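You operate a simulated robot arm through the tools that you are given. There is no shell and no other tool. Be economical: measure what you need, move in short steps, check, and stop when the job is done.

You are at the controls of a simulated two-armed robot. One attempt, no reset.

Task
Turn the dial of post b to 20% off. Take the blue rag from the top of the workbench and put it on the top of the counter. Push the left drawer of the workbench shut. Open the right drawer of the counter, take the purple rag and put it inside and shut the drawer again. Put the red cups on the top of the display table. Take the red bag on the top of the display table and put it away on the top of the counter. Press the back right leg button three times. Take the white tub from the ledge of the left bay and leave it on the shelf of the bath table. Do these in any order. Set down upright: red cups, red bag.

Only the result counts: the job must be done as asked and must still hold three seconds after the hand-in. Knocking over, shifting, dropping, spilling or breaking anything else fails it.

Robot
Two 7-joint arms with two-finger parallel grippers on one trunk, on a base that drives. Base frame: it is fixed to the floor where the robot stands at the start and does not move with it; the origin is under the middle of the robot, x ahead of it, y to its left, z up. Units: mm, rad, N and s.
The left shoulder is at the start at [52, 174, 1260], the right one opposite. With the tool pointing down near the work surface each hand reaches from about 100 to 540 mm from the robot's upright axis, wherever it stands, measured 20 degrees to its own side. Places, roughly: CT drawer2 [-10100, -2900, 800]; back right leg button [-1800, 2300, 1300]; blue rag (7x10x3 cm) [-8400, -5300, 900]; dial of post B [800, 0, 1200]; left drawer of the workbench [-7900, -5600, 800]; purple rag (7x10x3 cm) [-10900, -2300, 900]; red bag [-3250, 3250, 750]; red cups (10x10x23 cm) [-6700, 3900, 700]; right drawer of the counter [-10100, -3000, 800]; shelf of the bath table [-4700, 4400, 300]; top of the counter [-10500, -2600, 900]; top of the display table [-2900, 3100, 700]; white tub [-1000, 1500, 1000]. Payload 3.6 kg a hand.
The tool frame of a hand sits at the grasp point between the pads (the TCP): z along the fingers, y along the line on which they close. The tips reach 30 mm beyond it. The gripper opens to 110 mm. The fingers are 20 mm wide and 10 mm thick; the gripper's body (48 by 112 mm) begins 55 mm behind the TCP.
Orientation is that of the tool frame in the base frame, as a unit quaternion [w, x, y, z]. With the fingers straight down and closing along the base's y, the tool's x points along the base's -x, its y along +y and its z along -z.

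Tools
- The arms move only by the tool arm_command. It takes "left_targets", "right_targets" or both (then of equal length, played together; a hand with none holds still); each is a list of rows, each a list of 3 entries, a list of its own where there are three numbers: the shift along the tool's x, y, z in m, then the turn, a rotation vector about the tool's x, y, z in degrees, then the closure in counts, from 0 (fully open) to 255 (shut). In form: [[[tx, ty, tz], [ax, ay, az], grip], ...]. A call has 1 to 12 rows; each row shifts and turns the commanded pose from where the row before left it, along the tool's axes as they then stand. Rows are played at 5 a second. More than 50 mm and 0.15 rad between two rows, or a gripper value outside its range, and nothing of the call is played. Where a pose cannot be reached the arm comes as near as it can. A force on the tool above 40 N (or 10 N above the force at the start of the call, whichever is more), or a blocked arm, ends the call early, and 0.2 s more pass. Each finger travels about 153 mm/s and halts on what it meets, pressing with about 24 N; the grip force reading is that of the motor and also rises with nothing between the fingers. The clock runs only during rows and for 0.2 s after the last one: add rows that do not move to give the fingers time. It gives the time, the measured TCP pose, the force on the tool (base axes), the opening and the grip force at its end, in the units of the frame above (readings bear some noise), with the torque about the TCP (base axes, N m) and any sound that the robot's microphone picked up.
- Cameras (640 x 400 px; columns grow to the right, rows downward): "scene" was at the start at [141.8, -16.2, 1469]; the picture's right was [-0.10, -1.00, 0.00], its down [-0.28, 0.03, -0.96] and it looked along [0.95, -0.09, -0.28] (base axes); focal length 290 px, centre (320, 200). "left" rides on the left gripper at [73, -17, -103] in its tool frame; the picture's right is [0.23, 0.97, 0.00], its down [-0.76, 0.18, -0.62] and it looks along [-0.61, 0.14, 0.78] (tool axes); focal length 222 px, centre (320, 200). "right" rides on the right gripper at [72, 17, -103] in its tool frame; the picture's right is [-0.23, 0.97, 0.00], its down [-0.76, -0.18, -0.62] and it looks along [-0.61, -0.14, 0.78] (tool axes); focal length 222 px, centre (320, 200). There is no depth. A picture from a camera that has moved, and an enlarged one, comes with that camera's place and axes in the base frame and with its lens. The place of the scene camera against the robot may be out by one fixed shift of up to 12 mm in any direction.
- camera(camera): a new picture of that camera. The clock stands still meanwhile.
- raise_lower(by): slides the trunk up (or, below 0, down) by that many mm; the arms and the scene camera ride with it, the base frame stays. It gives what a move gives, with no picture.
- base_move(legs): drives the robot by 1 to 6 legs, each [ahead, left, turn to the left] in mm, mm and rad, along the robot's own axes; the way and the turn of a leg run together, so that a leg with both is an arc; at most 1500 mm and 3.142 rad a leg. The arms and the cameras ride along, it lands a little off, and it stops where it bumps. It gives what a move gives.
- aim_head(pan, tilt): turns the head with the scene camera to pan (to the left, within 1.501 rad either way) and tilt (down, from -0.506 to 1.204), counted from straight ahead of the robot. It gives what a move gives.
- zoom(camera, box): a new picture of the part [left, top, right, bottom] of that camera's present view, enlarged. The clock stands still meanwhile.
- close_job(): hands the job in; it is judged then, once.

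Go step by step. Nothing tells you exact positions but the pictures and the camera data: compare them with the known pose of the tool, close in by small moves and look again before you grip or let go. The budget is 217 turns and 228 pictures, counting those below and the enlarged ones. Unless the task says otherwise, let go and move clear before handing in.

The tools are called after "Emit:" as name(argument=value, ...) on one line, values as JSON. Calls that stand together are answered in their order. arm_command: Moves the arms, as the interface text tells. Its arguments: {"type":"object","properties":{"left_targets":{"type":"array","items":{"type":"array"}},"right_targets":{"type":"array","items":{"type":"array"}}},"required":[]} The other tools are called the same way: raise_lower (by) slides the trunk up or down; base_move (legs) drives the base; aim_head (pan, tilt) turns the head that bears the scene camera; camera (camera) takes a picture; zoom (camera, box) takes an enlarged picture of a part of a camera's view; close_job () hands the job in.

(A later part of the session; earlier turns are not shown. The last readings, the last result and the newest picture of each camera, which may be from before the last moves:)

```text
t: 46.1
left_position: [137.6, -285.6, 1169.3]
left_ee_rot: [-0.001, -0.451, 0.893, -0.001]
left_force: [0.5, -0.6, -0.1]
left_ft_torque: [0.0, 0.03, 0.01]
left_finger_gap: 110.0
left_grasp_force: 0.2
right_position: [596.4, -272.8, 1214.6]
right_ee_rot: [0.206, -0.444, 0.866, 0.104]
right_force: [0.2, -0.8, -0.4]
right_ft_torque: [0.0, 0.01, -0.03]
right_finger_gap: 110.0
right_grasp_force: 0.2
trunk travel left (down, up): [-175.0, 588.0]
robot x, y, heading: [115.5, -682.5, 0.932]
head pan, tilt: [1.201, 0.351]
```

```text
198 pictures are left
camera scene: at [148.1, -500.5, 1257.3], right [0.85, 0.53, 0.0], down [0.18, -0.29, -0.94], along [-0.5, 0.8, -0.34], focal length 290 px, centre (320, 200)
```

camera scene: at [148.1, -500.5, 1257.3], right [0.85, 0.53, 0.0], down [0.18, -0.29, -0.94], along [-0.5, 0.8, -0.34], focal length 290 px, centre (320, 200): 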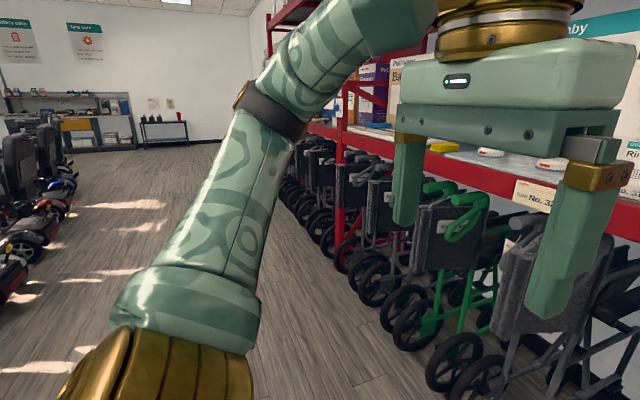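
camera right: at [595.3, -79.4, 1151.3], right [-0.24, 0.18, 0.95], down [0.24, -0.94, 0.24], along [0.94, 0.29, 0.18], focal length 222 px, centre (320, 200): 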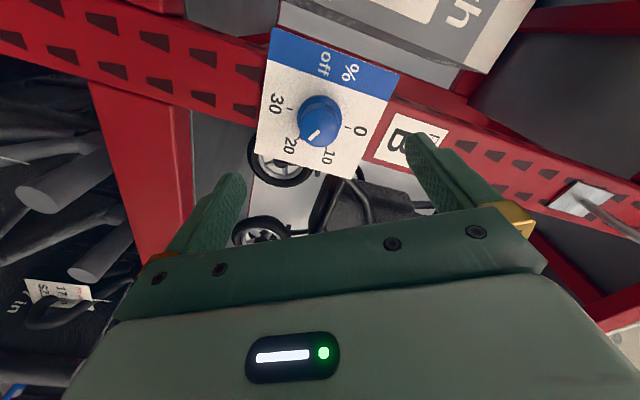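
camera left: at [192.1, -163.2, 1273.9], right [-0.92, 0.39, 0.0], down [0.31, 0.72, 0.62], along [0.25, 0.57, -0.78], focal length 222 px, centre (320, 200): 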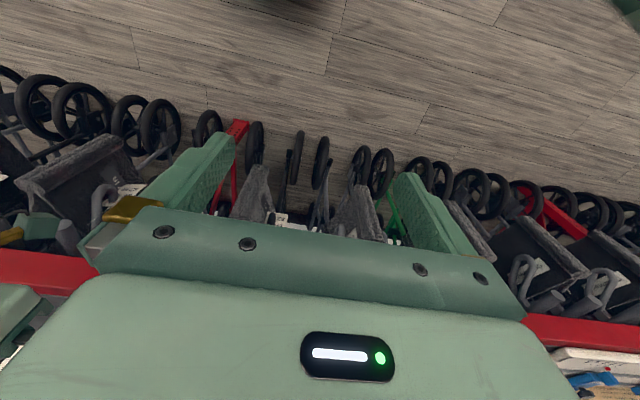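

The aisle along the rack is clear to my left. I slide left along it toward the left bay.

Emit:
base_move(legs=[[0, 1400, 0]])

Emit:
aim_head(pan=0.5, tilt=0.25)

Emit:
camera(camera="scene")

```text
t: 53.1
left_position: [-980.9, 553.6, 1169.7]
left_ee_rot: [0.0, -0.446, 0.895, -0.001]
left_force: [-0.5, 0.2, 0.6]
left_ft_torque: [0.06, 0.01, -0.03]
left_finger_gap: 110.1
left_grasp_force: 0.2
right_position: [-519.3, 562.4, 1215.4]
right_ee_rot: [0.205, -0.44, 0.868, 0.103]
right_force: [-0.6, -0.1, -0.5]
right_ft_torque: [0.04, -0.04, 0.0]
right_finger_gap: 109.9
right_grasp_force: 0.1
trunk travel left (down, up): [-175.0, 588.0]
robot x, y, heading: [-1005.4, 155.3, 0.929]
head pan, tilt: [1.201, 0.351]
```

```text
t: 54.2
left_position: [-980.0, 553.7, 1169.8]
left_ee_rot: [0.0, -0.446, 0.895, -0.001]
left_force: [0.1, 0.0, -0.5]
left_ft_torque: [0.01, -0.01, 0.01]
left_finger_gap: 110.0
left_grasp_force: 0.0
right_position: [-519.5, 562.9, 1214.8]
right_ee_rot: [0.205, -0.44, 0.868, 0.103]
right_force: [0.6, -0.4, -0.7]
right_ft_torque: [0.03, -0.01, 0.0]
right_finger_gap: 109.8
right_grasp_force: 0.0
trunk travel left (down, up): [-175.0, 588.0]
robot x, y, heading: [-1001.7, 153.1, 0.926]
head pan, tilt: [0.499, 0.25]
```

```text
197 pictures are left
camera scene: at [-907.6, 352.1, 1266.7], right [0.99, -0.15, 0.0], down [-0.04, -0.24, -0.97], along [0.14, 0.96, -0.25], focal length 290 px, centre (320, 200)
```

scene: 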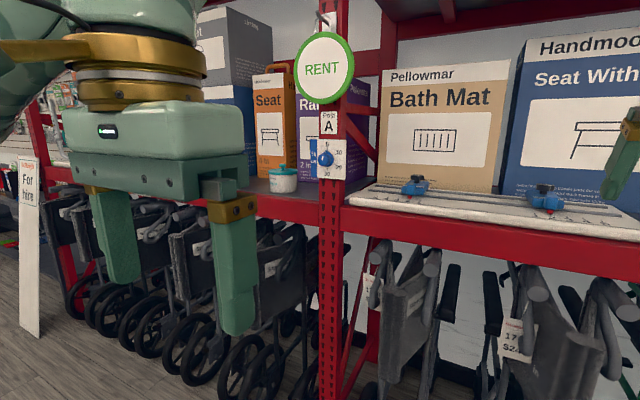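

I see the white tub with teal lid just left of post A. I zoom on it.

Emit:
zoom(camera="scene", box=[240, 120, 360, 220])

```text
4.00 times, centred on (300, 170) of scene
camera zoom: at [-907.6, 352.1, 1266.7], right [0.99, -0.15, 0.0], down [-0.04, -0.24, -0.97], along [0.14, 0.96, -0.25], focal length 1159 px, centre (400, 320)
```

zoom: 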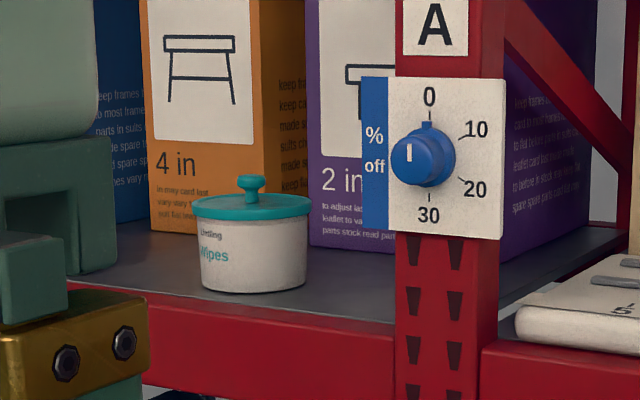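

The tub is about 90 mm wide under its lid. Before picking, I scout further along (button, display table, bath table).

Emit:
base_move(legs=[[0, 1000, 0]])

Emit:
camera(camera="scene")

Emit:
aim_head(pan=1.1, tilt=0.25)

Emit:
camera(camera="scene")

```text
t: 59.4
left_position: [-1775.5, 1160.5, 1170.5]
left_ee_rot: [0.0, -0.445, 0.896, -0.002]
left_force: [0.1, 0.0, -0.3]
left_ft_torque: [-0.05, 0.0, 0.02]
left_finger_gap: 110.0
left_grasp_force: 0.0
right_position: [-1315.1, 1166.7, 1214.7]
right_ee_rot: [0.205, -0.44, 0.868, 0.104]
right_force: [0.1, -0.4, -0.3]
right_ft_torque: [0.02, 0.01, -0.02]
right_finger_gap: 109.8
right_grasp_force: 0.1
trunk travel left (down, up): [-175.0, 588.0]
robot x, y, heading: [-1800.4, 757.7, 0.918]
head pan, tilt: [0.499, 0.25]
```

```text
195 pictures are left
camera scene: at [-1704.3, 957.8, 1266.7], right [0.99, -0.15, 0.0], down [-0.04, -0.24, -0.97], along [0.15, 0.96, -0.25], focal length 290 px, centre (320, 200)
```

scene: 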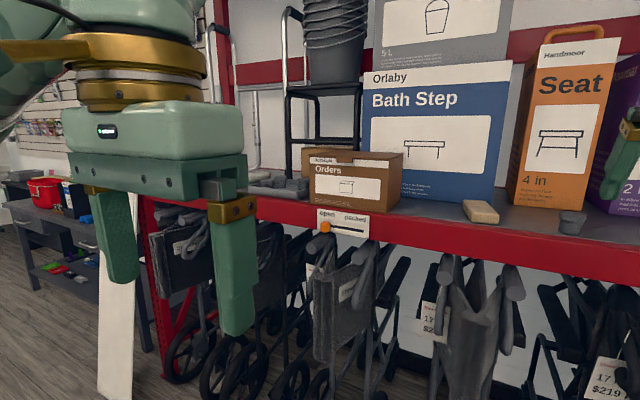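

```text
t: 60.4
left_position: [-1775.5, 1158.7, 1170.2]
left_ee_rot: [0.0, -0.445, 0.896, -0.001]
left_force: [-0.9, 0.9, -0.1]
left_ft_torque: [-0.02, 0.01, -0.01]
left_finger_gap: 110.1
left_grasp_force: 0.0
right_position: [-1315.2, 1166.2, 1214.7]
right_ee_rot: [0.206, -0.438, 0.869, 0.102]
right_force: [0.7, -0.4, 0.0]
right_ft_torque: [0.02, -0.05, 0.0]
right_finger_gap: 110.0
right_grasp_force: 0.1
trunk travel left (down, up): [-175.0, 588.0]
robot x, y, heading: [-1801.0, 760.4, 0.918]
head pan, tilt: [1.1, 0.25]
```

```text
194 pictures are left
camera scene: at [-1758.6, 949.5, 1266.8], right [0.9, 0.43, 0.0], down [0.11, -0.22, -0.97], along [-0.42, 0.87, -0.25], focal length 290 px, centre (320, 200)
```

scene: 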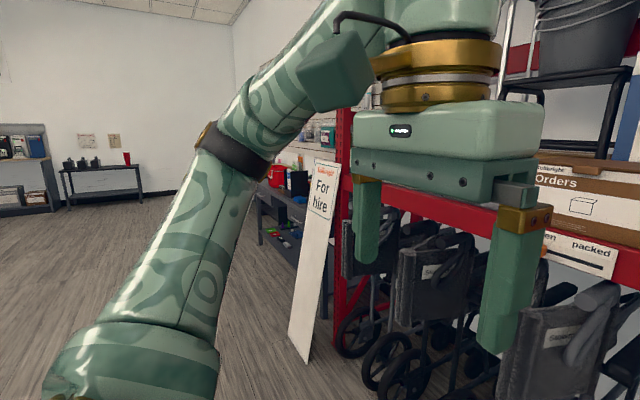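

There's a framed stool on the shelf at the rack's end; the "leg button" is probably on it. I zoom in on it.

Emit:
aim_head(pan=0.45, tilt=-0.05)

Emit:
camera(camera="scene")

Emit:
zoom(camera="scene", box=[220, 60, 420, 280])

```text
t: 61.4
left_position: [-1775.1, 1159.7, 1168.8]
left_ee_rot: [0.0, -0.444, 0.896, -0.001]
left_force: [0.5, -0.3, 0.8]
left_ft_torque: [0.0, -0.02, -0.01]
left_finger_gap: 110.2
left_grasp_force: 0.1
right_position: [-1314.7, 1166.9, 1215.4]
right_ee_rot: [0.206, -0.439, 0.869, 0.104]
right_force: [-0.8, -0.5, -0.5]
right_ft_torque: [0.02, -0.03, -0.01]
right_finger_gap: 109.7
right_grasp_force: 0.0
trunk travel left (down, up): [-175.0, 588.0]
robot x, y, heading: [-1800.2, 758.7, 0.922]
head pan, tilt: [0.45, -0.051]
```

```text
193 pictures are left
camera scene: at [-1700.6, 952.1, 1294.2], right [0.98, -0.2, 0.0], down [0.01, 0.05, -1.0], along [0.2, 0.98, 0.05], focal length 290 px, centre (320, 200)
```

scene: 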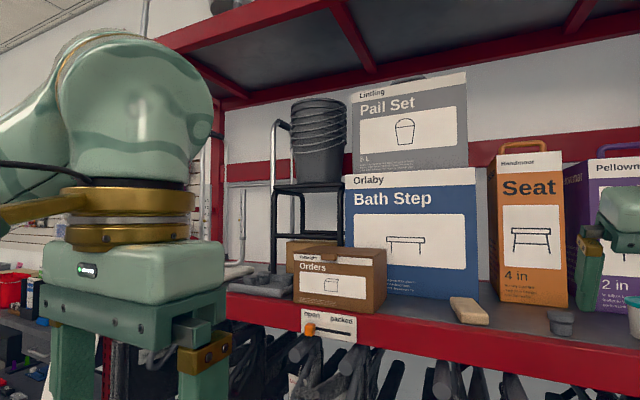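

```text
1.82 times, centred on (320, 170) of scene
camera zoom: at [-1700.6, 952.1, 1294.2], right [0.98, -0.2, 0.0], down [0.01, 0.05, -1.0], along [0.2, 0.98, 0.05], focal length 527 px, centre (320, 254)
```

zoom: 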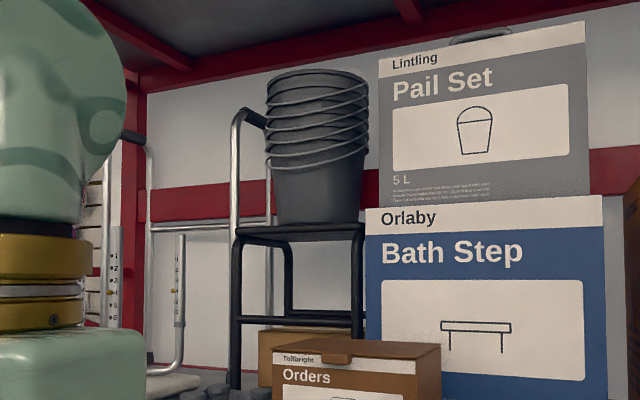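

A silver frame with numbered legs stands behind my left hand. I slide 450 mm further left for a clear view.

Emit:
base_move(legs=[[0, 450, 0]])

Emit:
aim_head(pan=0.1, tilt=0.1)

Emit:
camera(camera="scene")

```text
t: 64.1
left_position: [-2136.0, 1435.5, 1170.0]
left_ee_rot: [0.0, -0.445, 0.896, -0.001]
left_force: [-0.6, -0.7, 0.7]
left_ft_torque: [-0.01, -0.04, 0.0]
left_finger_gap: 110.1
left_grasp_force: 0.0
right_position: [-1675.7, 1442.5, 1213.6]
right_ee_rot: [0.205, -0.439, 0.869, 0.103]
right_force: [-0.1, 0.2, 0.1]
right_ft_torque: [-0.03, -0.01, -0.01]
right_finger_gap: 110.1
right_grasp_force: 0.1
trunk travel left (down, up): [-175.0, 588.0]
robot x, y, heading: [-2158.8, 1035.8, 0.919]
head pan, tilt: [0.45, -0.051]
```

```text
t: 65.0
left_position: [-2135.6, 1435.0, 1170.3]
left_ee_rot: [-0.001, -0.445, 0.896, -0.002]
left_force: [0.2, -0.4, 0.2]
left_ft_torque: [-0.01, -0.01, 0.03]
left_finger_gap: 109.9
left_grasp_force: 0.0
right_position: [-1677.1, 1441.2, 1215.8]
right_ee_rot: [0.206, -0.439, 0.869, 0.103]
right_force: [0.8, -0.1, -1.0]
right_ft_torque: [-0.02, 0.01, 0.04]
right_finger_gap: 109.9
right_grasp_force: 0.0
trunk travel left (down, up): [-175.0, 588.0]
robot x, y, heading: [-2161.5, 1035.1, 0.924]
head pan, tilt: [0.099, 0.099]
```

```text
191 pictures are left
camera scene: at [-2030.4, 1218.5, 1280.7], right [0.85, -0.52, 0.0], down [-0.05, -0.08, -0.99], along [0.52, 0.85, -0.1], focal length 290 px, centre (320, 200)
```

scene: 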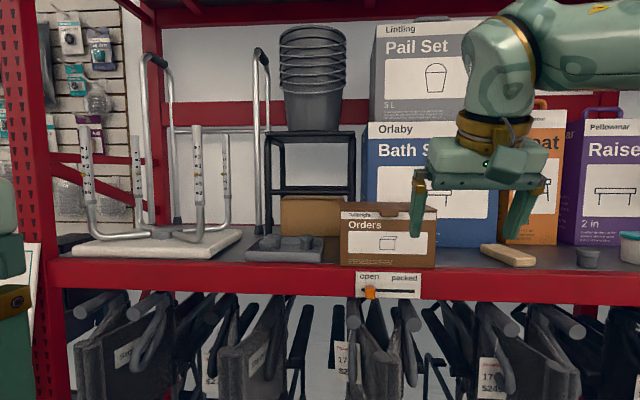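

Emit:
zoom(camera="scene", box=[60, 100, 280, 270])

```text
2.35 times, centred on (170, 185) of scene
camera zoom: at [-2030.4, 1218.5, 1280.7], right [0.85, -0.52, 0.0], down [-0.05, -0.08, -0.99], along [0.52, 0.85, -0.1], focal length 682 px, centre (673, 235)
```

zoom: 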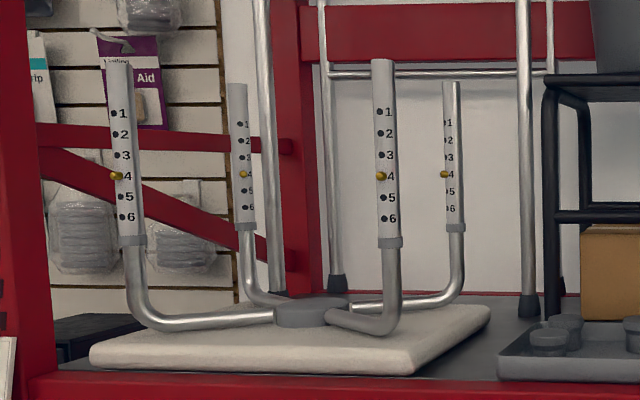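

The upturned bath seat has four legs with brass buttons at "4"; the back-right one (as seen from the front) fits the stated place. I raise the trunk and get the right hand levelled, closed, while still in the open.

Emit:
raise_lower(by=130)

Emit:
arm_command(right_targets=[[[-0.005, 0, 0.0125], [0, -8, 0], 0], [[-0.003, 0, 0.013], [0, -8, 0], 0], [[-0.0013, 0, 0.0134], [0, -8, 0], 0], [[0.0006, 0, 0.0134], [0, -8, 0], 0], [[0.0024, 0, 0.0132], [0, -8, 0], 0], [[0.0043, 0, 0.0128], [0, -8, 0], 0], [[0.006, 0, 0.012], [0, -8, 0], 100], [[0.0076, 0, 0.011], [0, -8, 0], 200], [[0, 0, 0.02], [0, 0, 0], 255], [[0, 0, 0.02], [0, 0, 0], 255]])

Emit:
camera(camera="scene")

```text
t: 66.5
left_position: [-2134.8, 1436.0, 1300.6]
left_ee_rot: [-0.002, -0.445, 0.895, -0.002]
left_force: [-0.5, 0.6, 0.1]
left_ft_torque: [-0.03, 0.01, 0.0]
left_finger_gap: 109.9
left_grasp_force: 0.0
right_position: [-1715.9, 1387.5, 1409.0]
right_ee_rot: [0.26, -0.431, 0.854, 0.129]
right_force: [1.0, 0.3, -0.4]
right_ft_torque: [0.02, -0.03, -0.01]
right_finger_gap: 109.9
right_grasp_force: 0.1
trunk travel left (down, up): [-305.0, 458.0]
robot x, y, heading: [-2162.2, 1034.0, 0.918]
head pan, tilt: [0.099, 0.099]
```

```text
t: 68.8
left_position: [-2134.9, 1434.8, 1300.7]
left_ee_rot: [-0.001, -0.444, 0.896, -0.001]
left_force: [0.4, 0.4, -0.1]
left_ft_torque: [-0.01, -0.02, 0.02]
left_finger_gap: 110.0
left_grasp_force: 0.0
right_position: [-1645.5, 1482.5, 1355.1]
right_ee_rot: [0.631, -0.32, 0.631, 0.318]
right_force: [0.1, 0.2, 0.6]
right_ft_torque: [0.0, 0.03, 0.01]
right_finger_gap: 0.0
right_grasp_force: 24.0
right hand out of reach, approached as far as the arm can: row 8
trunk travel left (down, up): [-305.0, 458.0]
robot x, y, heading: [-2158.9, 1034.3, 0.913]
head pan, tilt: [0.099, 0.099]
```

```text
189 pictures are left
camera scene: at [-2068.9, 1167.8, 1415.2], right [0.85, -0.52, 0.0], down [-0.05, -0.09, -0.99], along [0.52, 0.85, -0.1], focal length 290 px, centre (320, 200)
```

scene: 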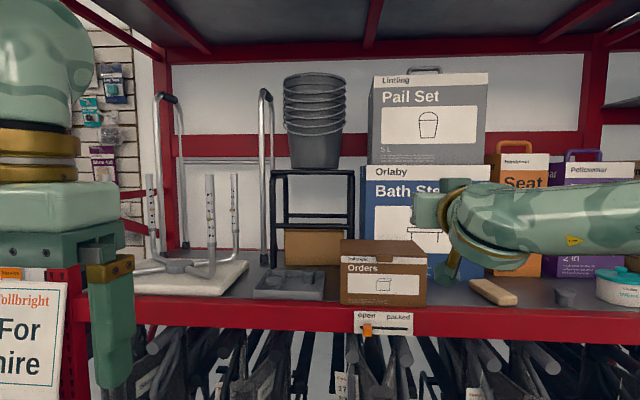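

Second vantage point; I zoom on the legs to triangulate the button.

Emit:
zoom(camera="scene", box=[120, 150, 280, 290])

```text
2.86 times, centred on (200, 220) of scene
camera zoom: at [-2068.9, 1167.8, 1415.2], right [0.85, -0.52, 0.0], down [-0.05, -0.09, -0.99], along [0.52, 0.85, -0.1], focal length 828 px, centre (663, 143)
```

zoom: 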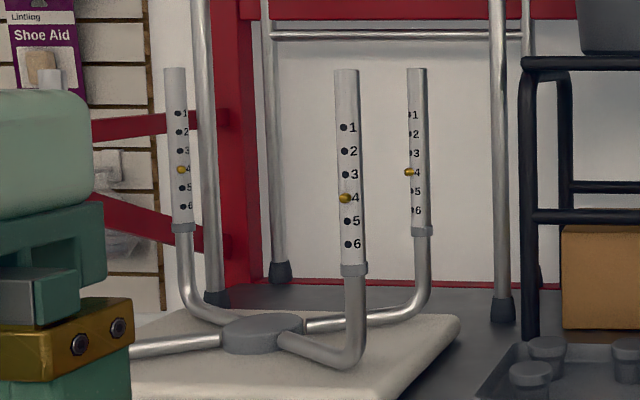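

Triangulated: back-right button ≈ (−1790, 2244, 1270), front-right leg ≈ (−1904, 2074). I'll approach between it and the frame on heading ~82°; first turn in the open, then drive up partway.

Emit:
base_move(legs=[[0, 0, 0.518], [260, -65, 0]])

Emit:
arm_command(right_targets=[[[0.02, 0, 0], [0, 0, -8], 255], [[0.01, 0.018, 0], [0, 0, -8], 255], [[0.0, 0, 0], [0, 0, -8], 255], [[0.0, 0, 0], [0, 0, -8], 255], [[0.0, 0, 0], [0, 0, -8], 255], [[0.0, 0, 0], [0, 0, -8], 255], [[0.0, 0, 0], [0, 0, -8], 255], [[0.0, 0, 0], [0, 0, -8], 255], [[0.0, 0, 0], [0, 0, -8], 255], [[0.0, 0, 0], [0, 0, -8], 255], [[0.0, 0, 0], [0, 0, -8], 255]])

Emit:
camera(camera="scene")

Emit:
camera(camera="right")

```text
t: 72.1
left_position: [-2241.8, 1645.0, 1299.5]
left_ee_rot: [-0.001, -0.661, 0.75, -0.002]
left_force: [0.3, -0.2, -0.4]
left_ft_torque: [0.0, 0.0, -0.01]
left_finger_gap: 110.0
left_grasp_force: 0.0
right_position: [-1842.4, 1933.0, 1354.7]
right_ee_rot: [0.527, -0.472, 0.528, 0.47]
right_force: [-0.1, -0.7, -0.7]
right_ft_torque: [0.03, -0.02, -0.03]
right_finger_gap: 0.0
right_grasp_force: 24.3
trunk travel left (down, up): [-305.0, 458.0]
robot x, y, heading: [-2064.9, 1285.5, 1.443]
head pan, tilt: [0.099, 0.099]
```

```text
t: 74.5
left_position: [-2242.3, 1645.3, 1300.1]
left_ee_rot: [-0.001, -0.662, 0.75, -0.001]
left_force: [0.5, 0.1, 0.4]
left_ft_torque: [-0.01, -0.01, -0.03]
left_finger_gap: 110.0
left_grasp_force: 0.0
right_position: [-1858.4, 1933.3, 1322.2]
right_ee_rot: [0.706, -0.706, 0.049, -0.029]
right_force: [-1.1, 0.0, -0.1]
right_ft_torque: [-0.02, 0.02, 0.02]
right_finger_gap: 0.0
right_grasp_force: 23.9
trunk travel left (down, up): [-305.0, 458.0]
robot x, y, heading: [-2066.7, 1284.2, 1.441]
head pan, tilt: [0.099, 0.099]
```

```text
187 pictures are left
camera scene: at [-2054.5, 1447.8, 1415.3], right [1.0, -0.03, 0.0], down [0.0, -0.1, -0.99], along [0.03, 0.99, -0.1], focal length 290 px, centre (320, 200)
```

scene: 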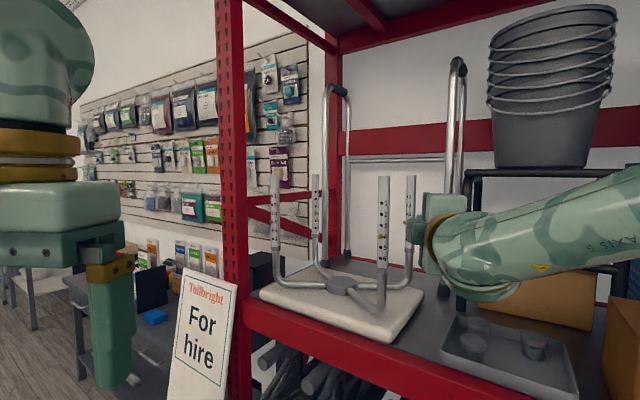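

```text
186 pictures are left
camera right: at [-1799.3, 1820.4, 1304.0], right [-0.25, 0.03, -0.97], down [-0.82, -0.53, 0.2], along [-0.51, 0.85, 0.16], focal length 222 px, centre (320, 200)
```

right: 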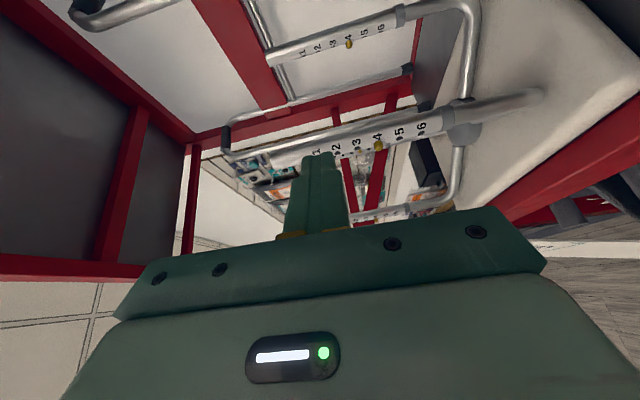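

The hand camera confirms the button at (−1788, 2244, 1268). I drive 150 ahead and 37 right, then lower the hand 52 mm onto its level.

Emit:
base_move(legs=[[150, -37, 0]])

Emit:
arm_command(right_targets=[[[0.0, 0.026, 0], [0, 0, 0], 255], [[0.0, 0.026, 0], [0, 0, 0], 255], [[0, 0, 0.02], [0, 0, 0], 255], [[0, 0, 0.02], [0, 0, 0], 255], [[0, 0, 0], [0, 0, 0], 255]])

Emit:
camera(camera="right")

Emit:
camera(camera="scene")

```text
t: 75.9
left_position: [-2186.6, 1789.9, 1299.4]
left_ee_rot: [0.0, -0.661, 0.751, -0.001]
left_force: [-0.3, 0.1, -0.7]
left_ft_torque: [-0.05, -0.02, 0.02]
left_finger_gap: 110.0
left_grasp_force: 0.0
right_position: [-1801.9, 2076.2, 1321.1]
right_ee_rot: [-0.705, 0.707, -0.052, 0.029]
right_force: [-0.2, -0.3, 0.0]
right_ft_torque: [0.03, 0.01, 0.01]
right_finger_gap: 0.0
right_grasp_force: 24.6
trunk travel left (down, up): [-305.0, 458.0]
robot x, y, heading: [-2008.1, 1430.6, 1.438]
head pan, tilt: [0.099, 0.099]
```

```text
t: 77.1
left_position: [-2186.4, 1787.6, 1300.6]
left_ee_rot: [0.0, -0.661, 0.751, -0.001]
left_force: [0.1, 0.4, -0.7]
left_ft_torque: [-0.04, 0.01, 0.01]
left_finger_gap: 109.6
left_grasp_force: 0.1
right_position: [-1817.6, 2096.6, 1293.1]
right_ee_rot: [-0.701, 0.711, -0.055, 0.032]
right_force: [0.4, -0.1, -0.3]
right_ft_torque: [-0.01, 0.0, 0.04]
right_finger_gap: 0.0
right_grasp_force: 24.0
right hand out of reach, approached as far as the arm can: row 1, 2, 3, 4
trunk travel left (down, up): [-305.0, 458.0]
robot x, y, heading: [-2006.6, 1433.2, 1.448]
head pan, tilt: [0.099, 0.099]
```

```text
185 pictures are left
camera right: at [-1758.2, 1982.8, 1275.0], right [-0.26, 0.01, -0.97], down [-0.83, -0.52, 0.21], along [-0.5, 0.85, 0.15], focal length 222 px, centre (320, 200)
```

right: 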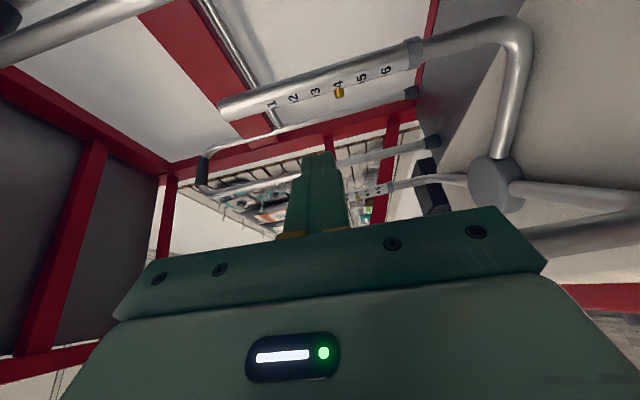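

```text
184 pictures are left
camera scene: at [-1998.6, 1590.4, 1415.3], right [1.0, -0.03, 0.0], down [0.0, -0.1, -0.99], along [0.03, 0.99, -0.1], focal length 290 px, centre (320, 200)
```

scene: 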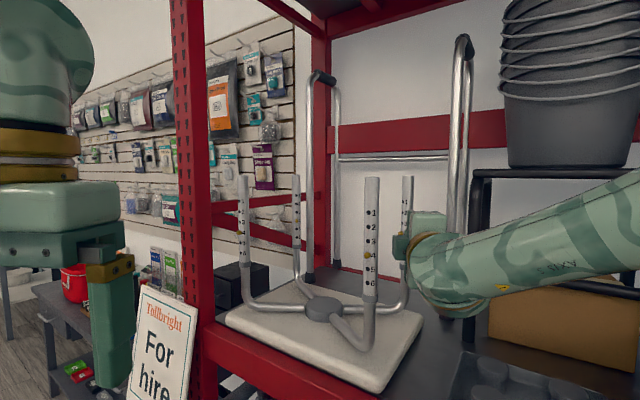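

The hand can't go lower in this pose, so I lower the trunk 50 mm and trim the hand up and right.

Emit:
raise_lower(by=-50)

Emit:
arm_command(right_targets=[[[0.012, -0.012, 0.0], [0, 0, 0], 255], [[0, -0.012, 0.02], [0, 0, 0], 255], [[0, 0, 0.03], [0, 0, 0], 255], [[0, 0, 0], [0, 0, 0], 255]])

Emit:
camera(camera="right")

```text
t: 78.0
left_position: [-2185.6, 1787.3, 1249.9]
left_ee_rot: [0.0, -0.661, 0.75, -0.001]
left_force: [0.0, 0.1, -0.3]
left_ft_torque: [0.01, -0.02, -0.03]
left_finger_gap: 109.9
left_grasp_force: 0.0
right_position: [-1814.6, 2116.4, 1211.7]
right_ee_rot: [-0.682, 0.728, -0.057, 0.031]
right_force: [0.3, -0.6, -0.5]
right_ft_torque: [-0.01, -0.02, 0.02]
right_finger_gap: 0.0
right_grasp_force: 23.4
trunk travel left (down, up): [-255.0, 508.0]
robot x, y, heading: [-2003.8, 1432.6, 1.441]
head pan, tilt: [0.099, 0.099]
```

```text
t: 79.0
left_position: [-2185.9, 1787.3, 1251.4]
left_ee_rot: [0.001, -0.661, 0.751, 0.0]
left_force: [-0.6, -0.1, 0.8]
left_ft_torque: [0.01, 0.03, 0.02]
left_finger_gap: 110.0
left_grasp_force: 0.1
right_position: [-1796.1, 2166.0, 1231.8]
right_ee_rot: [-0.683, 0.727, -0.057, 0.031]
right_force: [-0.4, -0.6, 0.0]
right_ft_torque: [-0.01, 0.01, 0.0]
right_finger_gap: 0.2
right_grasp_force: 23.9
trunk travel left (down, up): [-255.0, 508.0]
robot x, y, heading: [-2007.9, 1430.8, 1.439]
head pan, tilt: [0.099, 0.099]
```

```text
183 pictures are left
camera right: at [-1737.3, 2051.6, 1220.2], right [-0.26, -0.03, -0.96], down [-0.82, -0.51, 0.24], along [-0.5, 0.86, 0.11], focal length 222 px, centre (320, 200)
```

right: 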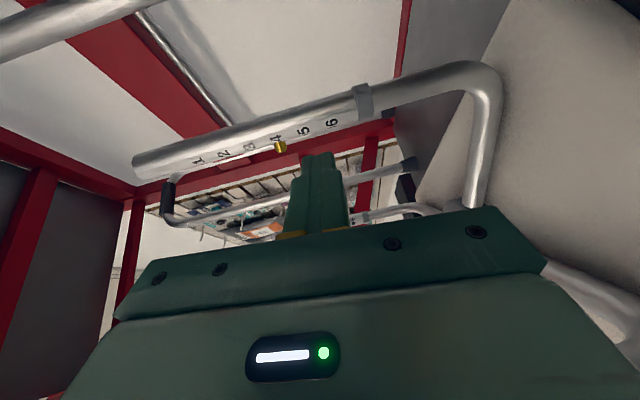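

Button is 37 mm above and 46 mm ahead of the fingertip; I raise and creep to ~20 mm short.

Emit:
arm_command(right_targets=[[[-0.001, -0.019, 0.0], [0, 0, 0], 255], [[-0.001, -0.018, 0.0], [0, 0, 0], 255], [[0, 0, 0.025], [0, 0, 0], 255], [[0, 0, 0], [0, 0, 0], 255]])

Emit:
camera(camera="right")

```text
t: 80.0
left_position: [-2184.7, 1787.8, 1251.0]
left_ee_rot: [0.001, -0.66, 0.751, 0.0]
left_force: [0.5, -0.5, 0.2]
left_ft_torque: [0.03, 0.0, 0.0]
left_finger_gap: 109.7
left_grasp_force: 0.0
right_position: [-1793.2, 2192.2, 1266.6]
right_ee_rot: [-0.683, 0.728, -0.056, 0.031]
right_force: [-0.5, 0.0, -0.7]
right_ft_torque: [-0.03, -0.02, 0.03]
right_finger_gap: 0.1
right_grasp_force: 24.2
trunk travel left (down, up): [-255.0, 508.0]
robot x, y, heading: [-2005.3, 1431.0, 1.446]
head pan, tilt: [0.099, 0.099]
```

```text
182 pictures are left
camera right: at [-1734.6, 2078.4, 1254.3], right [-0.26, -0.03, -0.96], down [-0.82, -0.51, 0.24], along [-0.5, 0.86, 0.11], focal length 222 px, centre (320, 200)
```

right: 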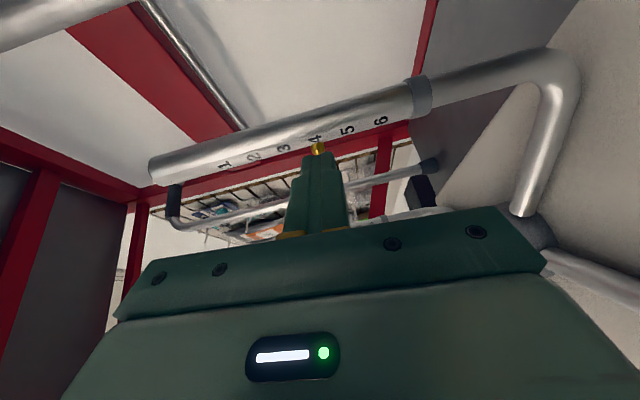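

The tip is lined up right at the button. I push in small steps and watch force and sound.

Emit:
arm_command(right_targets=[[[0, 0, 0.006], [0, 0, 0], 255], [[0, 0, 0.006], [0, 0, 0], 255], [[0, 0, 0.005], [0, 0, 0], 255]])

Emit:
zoom(camera="right", box=[240, 80, 400, 220])

```text
t: 80.8
left_position: [-2185.3, 1786.7, 1250.3]
left_ee_rot: [0.0, -0.661, 0.751, -0.002]
left_force: [0.3, 0.1, 0.6]
left_ft_torque: [-0.01, 0.01, 0.01]
left_finger_gap: 109.9
left_grasp_force: 0.1
right_position: [-1790.4, 2210.6, 1265.8]
right_ee_rot: [-0.683, 0.728, -0.057, 0.031]
right_force: [0.4, -0.1, -0.3]
right_ft_torque: [-0.01, -0.01, 0.02]
right_finger_gap: 0.0
right_grasp_force: 24.2
trunk travel left (down, up): [-255.0, 508.0]
robot x, y, heading: [-2008.9, 1430.6, 1.443]
head pan, tilt: [0.099, 0.099]
```

```text
2.86 times, centred on (320, 150) of right
camera zoom: at [-1731.7, 2096.7, 1253.4], right [-0.27, -0.03, -0.96], down [-0.82, -0.51, 0.24], along [-0.5, 0.86, 0.11], focal length 635 px, centre (320, 343)
```

zoom: 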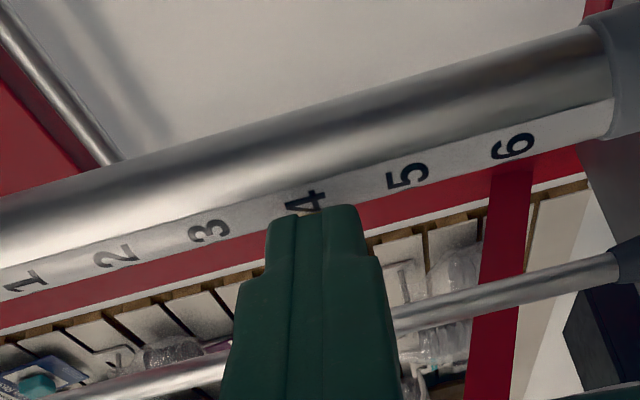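

No contact yet; continue by a few millimetres.

Emit:
arm_command(right_targets=[[[0, 0, 0.003], [0, 0, 0], 255], [[0, 0, 0.003], [0, 0, 0], 255]])

Emit:
arm_command(right_targets=[[[0, 0, 0.003], [0, 0, 0], 255]])

Emit:
arm_command(right_targets=[[[0, 0, 0.003], [0, 0, 0], 255]])

```text
t: 81.4
left_position: [-2185.3, 1787.7, 1250.1]
left_ee_rot: [0.001, -0.66, 0.751, -0.001]
left_force: [0.2, -0.1, -0.2]
left_ft_torque: [-0.01, 0.0, 0.02]
left_finger_gap: 110.1
left_grasp_force: 0.1
right_position: [-1790.3, 2216.2, 1266.4]
right_ee_rot: [-0.682, 0.729, -0.056, 0.031]
right_force: [1.8, -2.7, 0.2]
right_ft_torque: [0.0, -0.01, 0.01]
right_finger_gap: 0.0
right_grasp_force: 24.0
trunk travel left (down, up): [-255.0, 508.0]
robot x, y, heading: [-2006.7, 1426.2, 1.446]
head pan, tilt: [0.099, 0.099]
```

```text
t: 81.8
left_position: [-2185.6, 1785.3, 1251.2]
left_ee_rot: [0.002, -0.661, 0.751, 0.0]
left_force: [-0.1, -0.3, 0.1]
left_ft_torque: [-0.01, 0.0, 0.01]
left_finger_gap: 110.0
left_grasp_force: 0.0
right_position: [-1788.9, 2216.9, 1265.8]
right_ee_rot: [-0.683, 0.728, -0.058, 0.031]
right_force: [-0.4, -16.7, -5.1]
right_ft_torque: [-0.12, 0.02, -0.02]
right_finger_gap: 0.2
right_grasp_force: 23.8
trunk travel left (down, up): [-255.0, 508.0]
robot x, y, heading: [-2007.9, 1428.1, 1.437]
head pan, tilt: [0.099, 0.099]
```

```text
t: 82.2
left_position: [-2185.9, 1783.5, 1251.8]
left_ee_rot: [0.002, -0.66, 0.751, 0.001]
left_force: [0.1, -0.7, -0.6]
left_ft_torque: [-0.02, -0.02, 0.0]
left_finger_gap: 110.3
left_grasp_force: 0.0
right_position: [-1789.2, 2216.0, 1266.9]
right_ee_rot: [-0.683, 0.728, -0.057, 0.031]
right_force: [-2.2, -36.3, -11.3]
right_ft_torque: [-0.24, 0.12, -0.26]
right_finger_gap: 0.0
right_grasp_force: 24.2
trunk travel left (down, up): [-255.0, 508.0]
robot x, y, heading: [-2009.6, 1429.8, 1.441]
head pan, tilt: [0.099, 0.099]
```

Force rose to 36 N at a hard stop. I back off and look at the button.

Emit:
arm_command(right_targets=[[[0, 0, -0.012], [0, 0, 0], 255], [[0, 0, -0.012], [0, 0, 0], 255], [[0, 0.0, -0.012], [0, 0, 0], 255]])

Emit:
zoom(camera="right", box=[240, 80, 400, 220])

```text
t: 83.0
left_position: [-2186.2, 1788.3, 1250.5]
left_ee_rot: [0.001, -0.661, 0.75, -0.001]
left_force: [-0.5, -0.2, 0.2]
left_ft_torque: [-0.03, 0.0, -0.02]
left_finger_gap: 110.0
left_grasp_force: 0.0
right_position: [-1794.3, 2186.7, 1267.3]
right_ee_rot: [-0.683, 0.728, -0.057, 0.031]
right_force: [-0.5, -0.2, -0.8]
right_ft_torque: [-0.02, 0.01, 0.01]
right_finger_gap: 0.0
right_grasp_force: 23.8
trunk travel left (down, up): [-255.0, 508.0]
robot x, y, heading: [-2006.3, 1429.5, 1.44]
head pan, tilt: [0.099, 0.099]
```

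```text
2.86 times, centred on (320, 150) of right
camera zoom: at [-1735.4, 2072.7, 1255.4], right [-0.27, -0.03, -0.96], down [-0.82, -0.51, 0.24], along [-0.5, 0.86, 0.11], focal length 635 px, centre (320, 343)
```

zoom: 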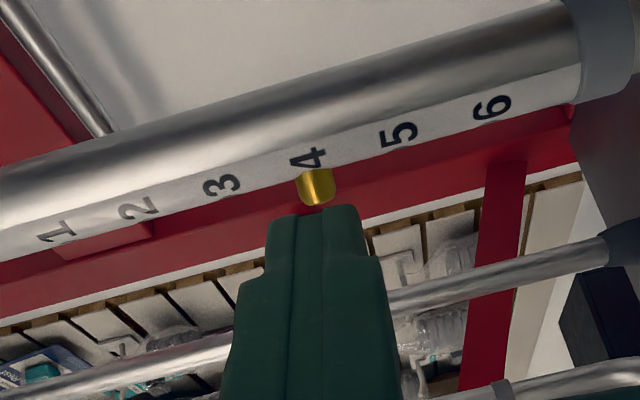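

The button faces straight out of the rack (~30° off my pushing line). I'll keep the hand as is but push along the button's own axis.

Emit:
arm_command(right_targets=[[[-0.006, 0, 0.0], [0, 0, 0], 255], [[-0.006, 0, 0.007], [0, 0, 0], 255], [[0, 0, 0.007], [0, 0, 0], 255], [[0.0025, 0, 0.0043], [0, 0, 0], 255], [[0, 0, 0], [0, 0, 0], 255]])

Emit:
zoom(camera="right", box=[240, 80, 400, 220])

```text
t: 84.2
left_position: [-2185.9, 1788.2, 1250.5]
left_ee_rot: [0.0, -0.661, 0.751, -0.001]
left_force: [0.0, -0.1, -0.5]
left_ft_torque: [0.03, 0.01, -0.02]
left_finger_gap: 110.0
left_grasp_force: 0.0
right_position: [-1800.3, 2206.0, 1266.0]
right_ee_rot: [-0.683, 0.728, -0.057, 0.032]
right_force: [-0.2, -0.2, 0.1]
right_ft_torque: [-0.03, 0.0, 0.03]
right_finger_gap: 0.0
right_grasp_force: 24.3
trunk travel left (down, up): [-255.0, 508.0]
robot x, y, heading: [-2010.4, 1431.5, 1.44]
head pan, tilt: [0.099, 0.099]
```

```text
2.86 times, centred on (320, 150) of right
camera zoom: at [-1742.0, 2092.2, 1254.5], right [-0.26, -0.03, -0.96], down [-0.82, -0.51, 0.24], along [-0.5, 0.86, 0.11], focal length 635 px, centre (320, 343)
```

zoom: 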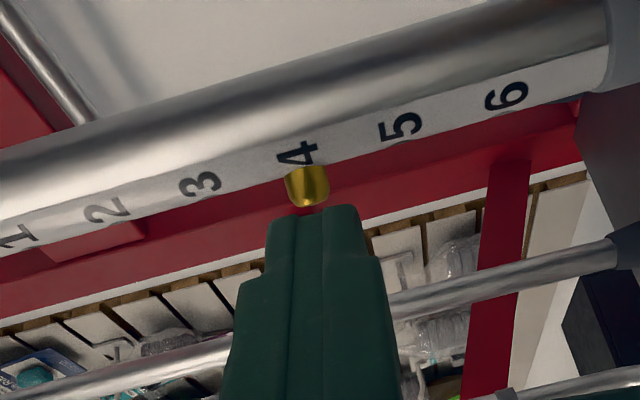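

Good alignment. Now push along the button axis in small steps.

Emit:
arm_command(right_targets=[[[0.0015, -0.002, 0.0026], [0, 0, 0], 255], [[0.0015, 0, 0.0026], [0, 0, 0], 255]])

Emit:
arm_command(right_targets=[[[0.0015, 0, 0.0026], [0, 0, 0], 255]])

Emit:
arm_command(right_targets=[[[0.0015, 0, 0.0026], [0, 0, 0], 255]])

Emit:
camera(camera="right")

```text
t: 84.8
left_position: [-2185.4, 1788.0, 1251.1]
left_ee_rot: [0.0, -0.661, 0.75, -0.001]
left_force: [0.2, -0.2, -0.4]
left_ft_torque: [0.0, -0.02, 0.02]
left_finger_gap: 109.7
left_grasp_force: 0.1
right_position: [-1796.7, 2212.0, 1266.7]
right_ee_rot: [-0.683, 0.728, -0.057, 0.031]
right_force: [-0.9, -0.7, -0.6]
right_ft_torque: [0.01, -0.03, 0.02]
right_finger_gap: 0.1
right_grasp_force: 24.2
trunk travel left (down, up): [-255.0, 508.0]
robot x, y, heading: [-2008.2, 1425.4, 1.445]
head pan, tilt: [0.099, 0.099]
```

```text
t: 85.2
left_position: [-2185.7, 1788.3, 1251.4]
left_ee_rot: [0.0, -0.661, 0.75, -0.001]
left_force: [0.7, 0.3, 0.3]
left_ft_torque: [-0.03, 0.01, -0.03]
left_finger_gap: 110.0
left_grasp_force: 0.1
right_position: [-1794.1, 2214.5, 1266.9]
right_ee_rot: [-0.683, 0.728, -0.058, 0.032]
right_force: [0.5, -0.6, 0.5]
right_ft_torque: [0.0, -0.01, 0.02]
right_finger_gap: 0.0
right_grasp_force: 24.0
trunk travel left (down, up): [-255.0, 508.0]
robot x, y, heading: [-2008.3, 1426.8, 1.44]
head pan, tilt: [0.099, 0.099]
```

```text
t: 85.6
left_position: [-2184.6, 1788.5, 1250.3]
left_ee_rot: [0.0, -0.66, 0.751, -0.001]
left_force: [0.1, 0.0, 0.7]
left_ft_torque: [0.01, 0.0, 0.01]
left_finger_gap: 109.9
left_grasp_force: 0.0
right_position: [-1792.0, 2216.5, 1266.8]
right_ee_rot: [-0.681, 0.729, -0.057, 0.031]
right_force: [0.4, 0.5, 0.4]
right_ft_torque: [0.0, 0.04, 0.02]
right_finger_gap: 0.1
right_grasp_force: 23.4
trunk travel left (down, up): [-255.0, 508.0]
robot x, y, heading: [-2009.9, 1429.8, 1.442]
head pan, tilt: [0.099, 0.099]
```

```text
178 pictures are left
camera right: at [-1734.5, 2102.1, 1254.9], right [-0.26, -0.03, -0.96], down [-0.82, -0.51, 0.24], along [-0.5, 0.86, 0.11], focal length 222 px, centre (320, 200)
```

right: 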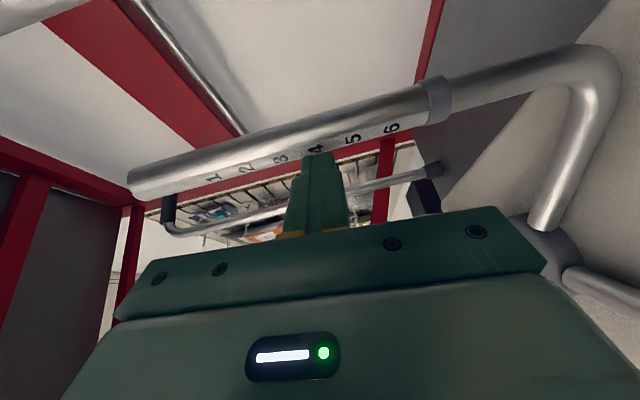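

Still no contact; keep stepping.

Emit:
arm_command(right_targets=[[[0.0015, 0, 0.0026], [0, 0, 0], 255]])

Emit:
arm_command(right_targets=[[[0.0015, 0, 0.0026], [0, 0, 0], 255]])

Emit:
arm_command(right_targets=[[[0.0015, 0, 0.0026], [0, 0, 0], 255]])

```text
t: 86.0
left_position: [-2185.7, 1786.0, 1250.2]
left_ee_rot: [0.001, -0.661, 0.75, -0.001]
left_force: [-0.1, 0.5, 0.4]
left_ft_torque: [-0.01, 0.0, 0.01]
left_finger_gap: 110.2
left_grasp_force: 0.1
right_position: [-1792.6, 2217.1, 1268.4]
right_ee_rot: [-0.683, 0.727, -0.057, 0.031]
right_force: [-1.1, -8.3, -2.1]
right_ft_torque: [-0.06, 0.05, 0.01]
right_finger_gap: 0.0
right_grasp_force: 24.4
trunk travel left (down, up): [-255.0, 508.0]
robot x, y, heading: [-2008.2, 1429.7, 1.444]
head pan, tilt: [0.099, 0.099]
```

```text
t: 86.4
left_position: [-2185.7, 1784.5, 1251.2]
left_ee_rot: [0.001, -0.661, 0.751, -0.001]
left_force: [-0.3, 0.5, 0.6]
left_ft_torque: [0.02, -0.02, -0.03]
left_finger_gap: 109.9
left_grasp_force: 0.1
right_position: [-1790.1, 2217.6, 1268.4]
right_ee_rot: [-0.683, 0.727, -0.058, 0.031]
right_force: [-4.8, -21.5, -5.8]
right_ft_torque: [-0.17, 0.05, -0.04]
right_finger_gap: 0.3
right_grasp_force: 24.0
trunk travel left (down, up): [-255.0, 508.0]
robot x, y, heading: [-2009.8, 1431.3, 1.44]
head pan, tilt: [0.099, 0.099]
```

```text
t: 86.8
left_position: [-2187.0, 1782.9, 1250.8]
left_ee_rot: [0.002, -0.661, 0.751, 0.0]
left_force: [-0.7, 0.4, -0.1]
left_ft_torque: [-0.01, 0.01, -0.01]
left_finger_gap: 109.6
left_grasp_force: 0.0
right_position: [-1789.9, 2217.5, 1267.8]
right_ee_rot: [-0.684, 0.727, -0.055, 0.031]
right_force: [-9.6, -35.3, -8.6]
right_ft_torque: [-0.24, 0.08, -0.08]
right_finger_gap: 0.0
right_grasp_force: 23.8
trunk travel left (down, up): [-255.0, 508.0]
robot x, y, heading: [-2008.5, 1426.2, 1.444]
head pan, tilt: [0.099, 0.099]
```

A hard stop at the same place. I zoom to see whether the button is now depressed under the fingertip.

Emit:
zoom(camera="right", box=[280, 120, 360, 190])

Emit:
zoom(camera="scene", box=[370, 160, 450, 240])

```text
5.71 times, centred on (320, 155) of right
camera zoom: at [-1731.7, 2103.6, 1256.2], right [-0.26, -0.03, -0.96], down [-0.82, -0.52, 0.24], along [-0.5, 0.86, 0.11], focal length 1269 px, centre (320, 457)
```

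zoom: 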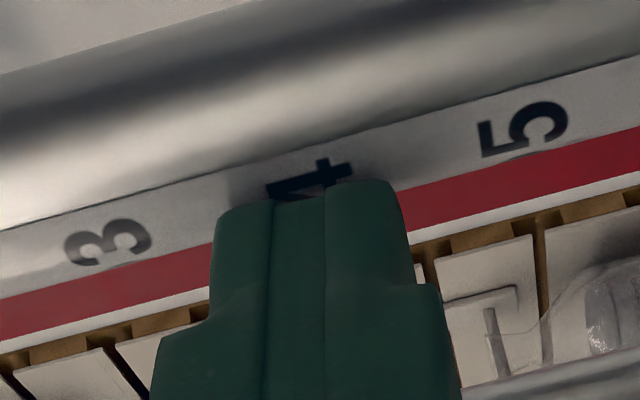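

```text
5.00 times, centred on (410, 200) of scene
camera zoom: at [-1997.4, 1606.3, 1364.9], right [1.0, -0.03, 0.0], down [0.0, -0.1, -1.0], along [0.03, 0.99, -0.1], focal length 1448 px, centre (-130, 200)
```

zoom: 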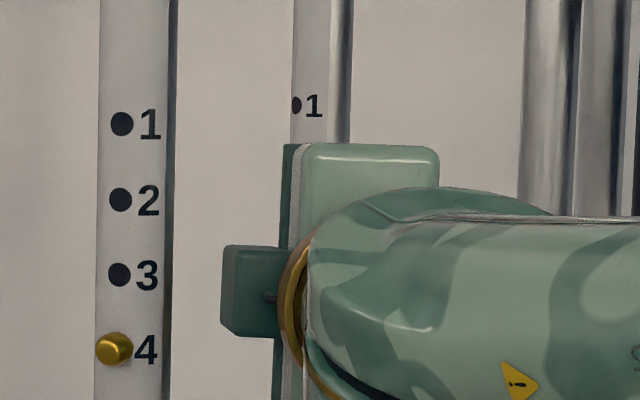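

Torque shows the tip's right edge meeting the tube, not the button squarely. I back off along the axis and shift 9 mm left so that the tip's corner bears on the button.

Emit:
arm_command(right_targets=[[[-0.006, 0, -0.012], [0, 0, 0], 255], [[-0.006, 0, -0.012], [0, 0, 0], 255], [[-0.009, 0, 0], [0, 0, 0], 255], [[0, 0, 0], [0, 0, 0], 255]])

Emit:
zoom(camera="right", box=[240, 80, 400, 220])

```text
t: 87.8
left_position: [-2184.8, 1788.3, 1251.2]
left_ee_rot: [0.001, -0.66, 0.751, 0.0]
left_force: [0.4, -0.7, 0.3]
left_ft_torque: [0.01, -0.01, -0.02]
left_finger_gap: 109.9
left_grasp_force: 0.1
right_position: [-1811.8, 2202.8, 1269.6]
right_ee_rot: [-0.682, 0.728, -0.058, 0.032]
right_force: [-1.1, -0.3, 0.5]
right_ft_torque: [0.01, -0.03, -0.01]
right_finger_gap: 0.1
right_grasp_force: 24.1
trunk travel left (down, up): [-255.0, 508.0]
robot x, y, heading: [-2007.5, 1428.3, 1.446]
head pan, tilt: [0.099, 0.099]
```

```text
2.86 times, centred on (320, 150) of right
camera zoom: at [-1752.3, 2088.2, 1258.0], right [-0.26, -0.03, -0.96], down [-0.83, -0.51, 0.24], along [-0.5, 0.86, 0.11], focal length 635 px, centre (320, 343)
```

zoom: 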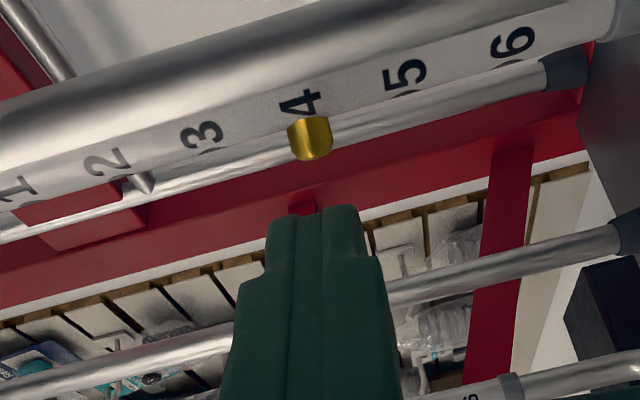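

Corner now needs ~3 mm right, then ~15 mm along the axis. Push in steps.

Emit:
arm_command(right_targets=[[[0.003, 0, 0], [0, 0, 0], 255], [[0.003, 0, 0.0052], [0, 0, 0], 255], [[0.003, 0, 0.0052], [0, 0, 0], 255]])

Emit:
arm_command(right_targets=[[[0.002, 0, 0.0035], [0, 0, 0], 255]])

Emit:
arm_command(right_targets=[[[0.0015, 0, 0.0026], [0, 0, 0], 255]])

Emit:
zoom(camera="right", box=[240, 80, 400, 220])

```text
t: 88.6
left_position: [-2185.9, 1788.3, 1249.7]
left_ee_rot: [-0.001, -0.661, 0.75, -0.001]
left_force: [-0.1, 0.0, 0.5]
left_ft_torque: [-0.02, -0.01, 0.01]
left_finger_gap: 110.1
left_grasp_force: 0.2
right_position: [-1802.3, 2211.4, 1268.1]
right_ee_rot: [-0.682, 0.728, -0.057, 0.031]
right_force: [-0.7, -0.1, 0.0]
right_ft_torque: [0.0, -0.02, 0.0]
right_finger_gap: 0.0
right_grasp_force: 24.3
trunk travel left (down, up): [-255.0, 508.0]
robot x, y, heading: [-2007.8, 1429.7, 1.443]
head pan, tilt: [0.099, 0.099]
```

```text
t: 89.0
left_position: [-2184.8, 1788.6, 1250.4]
left_ee_rot: [0.0, -0.661, 0.751, -0.002]
left_force: [0.3, 0.1, 0.6]
left_ft_torque: [0.0, 0.0, 0.03]
left_finger_gap: 110.1
left_grasp_force: 0.1
right_position: [-1799.5, 2215.8, 1267.8]
right_ee_rot: [-0.682, 0.729, -0.057, 0.031]
right_force: [0.7, 0.5, 1.0]
right_ft_torque: [0.01, 0.01, 0.0]
right_finger_gap: 0.1
right_grasp_force: 24.1
trunk travel left (down, up): [-255.0, 508.0]
robot x, y, heading: [-2009.6, 1427.3, 1.44]
head pan, tilt: [0.099, 0.099]
```

```text
t: 89.4
left_position: [-2185.6, 1787.6, 1249.0]
left_ee_rot: [0.0, -0.66, 0.751, -0.001]
left_force: [-0.2, 0.5, -0.8]
left_ft_torque: [0.0, -0.02, -0.03]
left_finger_gap: 109.8
left_grasp_force: 0.0
right_position: [-1797.0, 2217.7, 1268.1]
right_ee_rot: [-0.683, 0.728, -0.055, 0.032]
right_force: [-0.1, -2.1, 0.4]
right_ft_torque: [-0.01, 0.01, -0.03]
right_finger_gap: 0.0
right_grasp_force: 24.0
trunk travel left (down, up): [-255.0, 508.0]
robot x, y, heading: [-2007.6, 1424.4, 1.446]
head pan, tilt: [0.099, 0.099]
```

```text
2.86 times, centred on (320, 150) of right
camera zoom: at [-1739.1, 2103.2, 1256.2], right [-0.26, -0.03, -0.96], down [-0.82, -0.51, 0.24], along [-0.5, 0.86, 0.11], focal length 635 px, centre (320, 343)
```

zoom: 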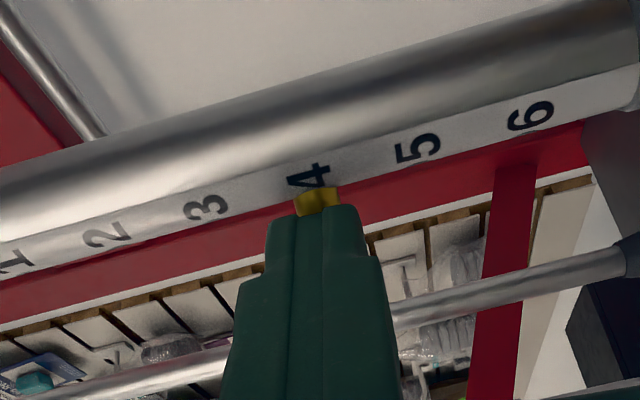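

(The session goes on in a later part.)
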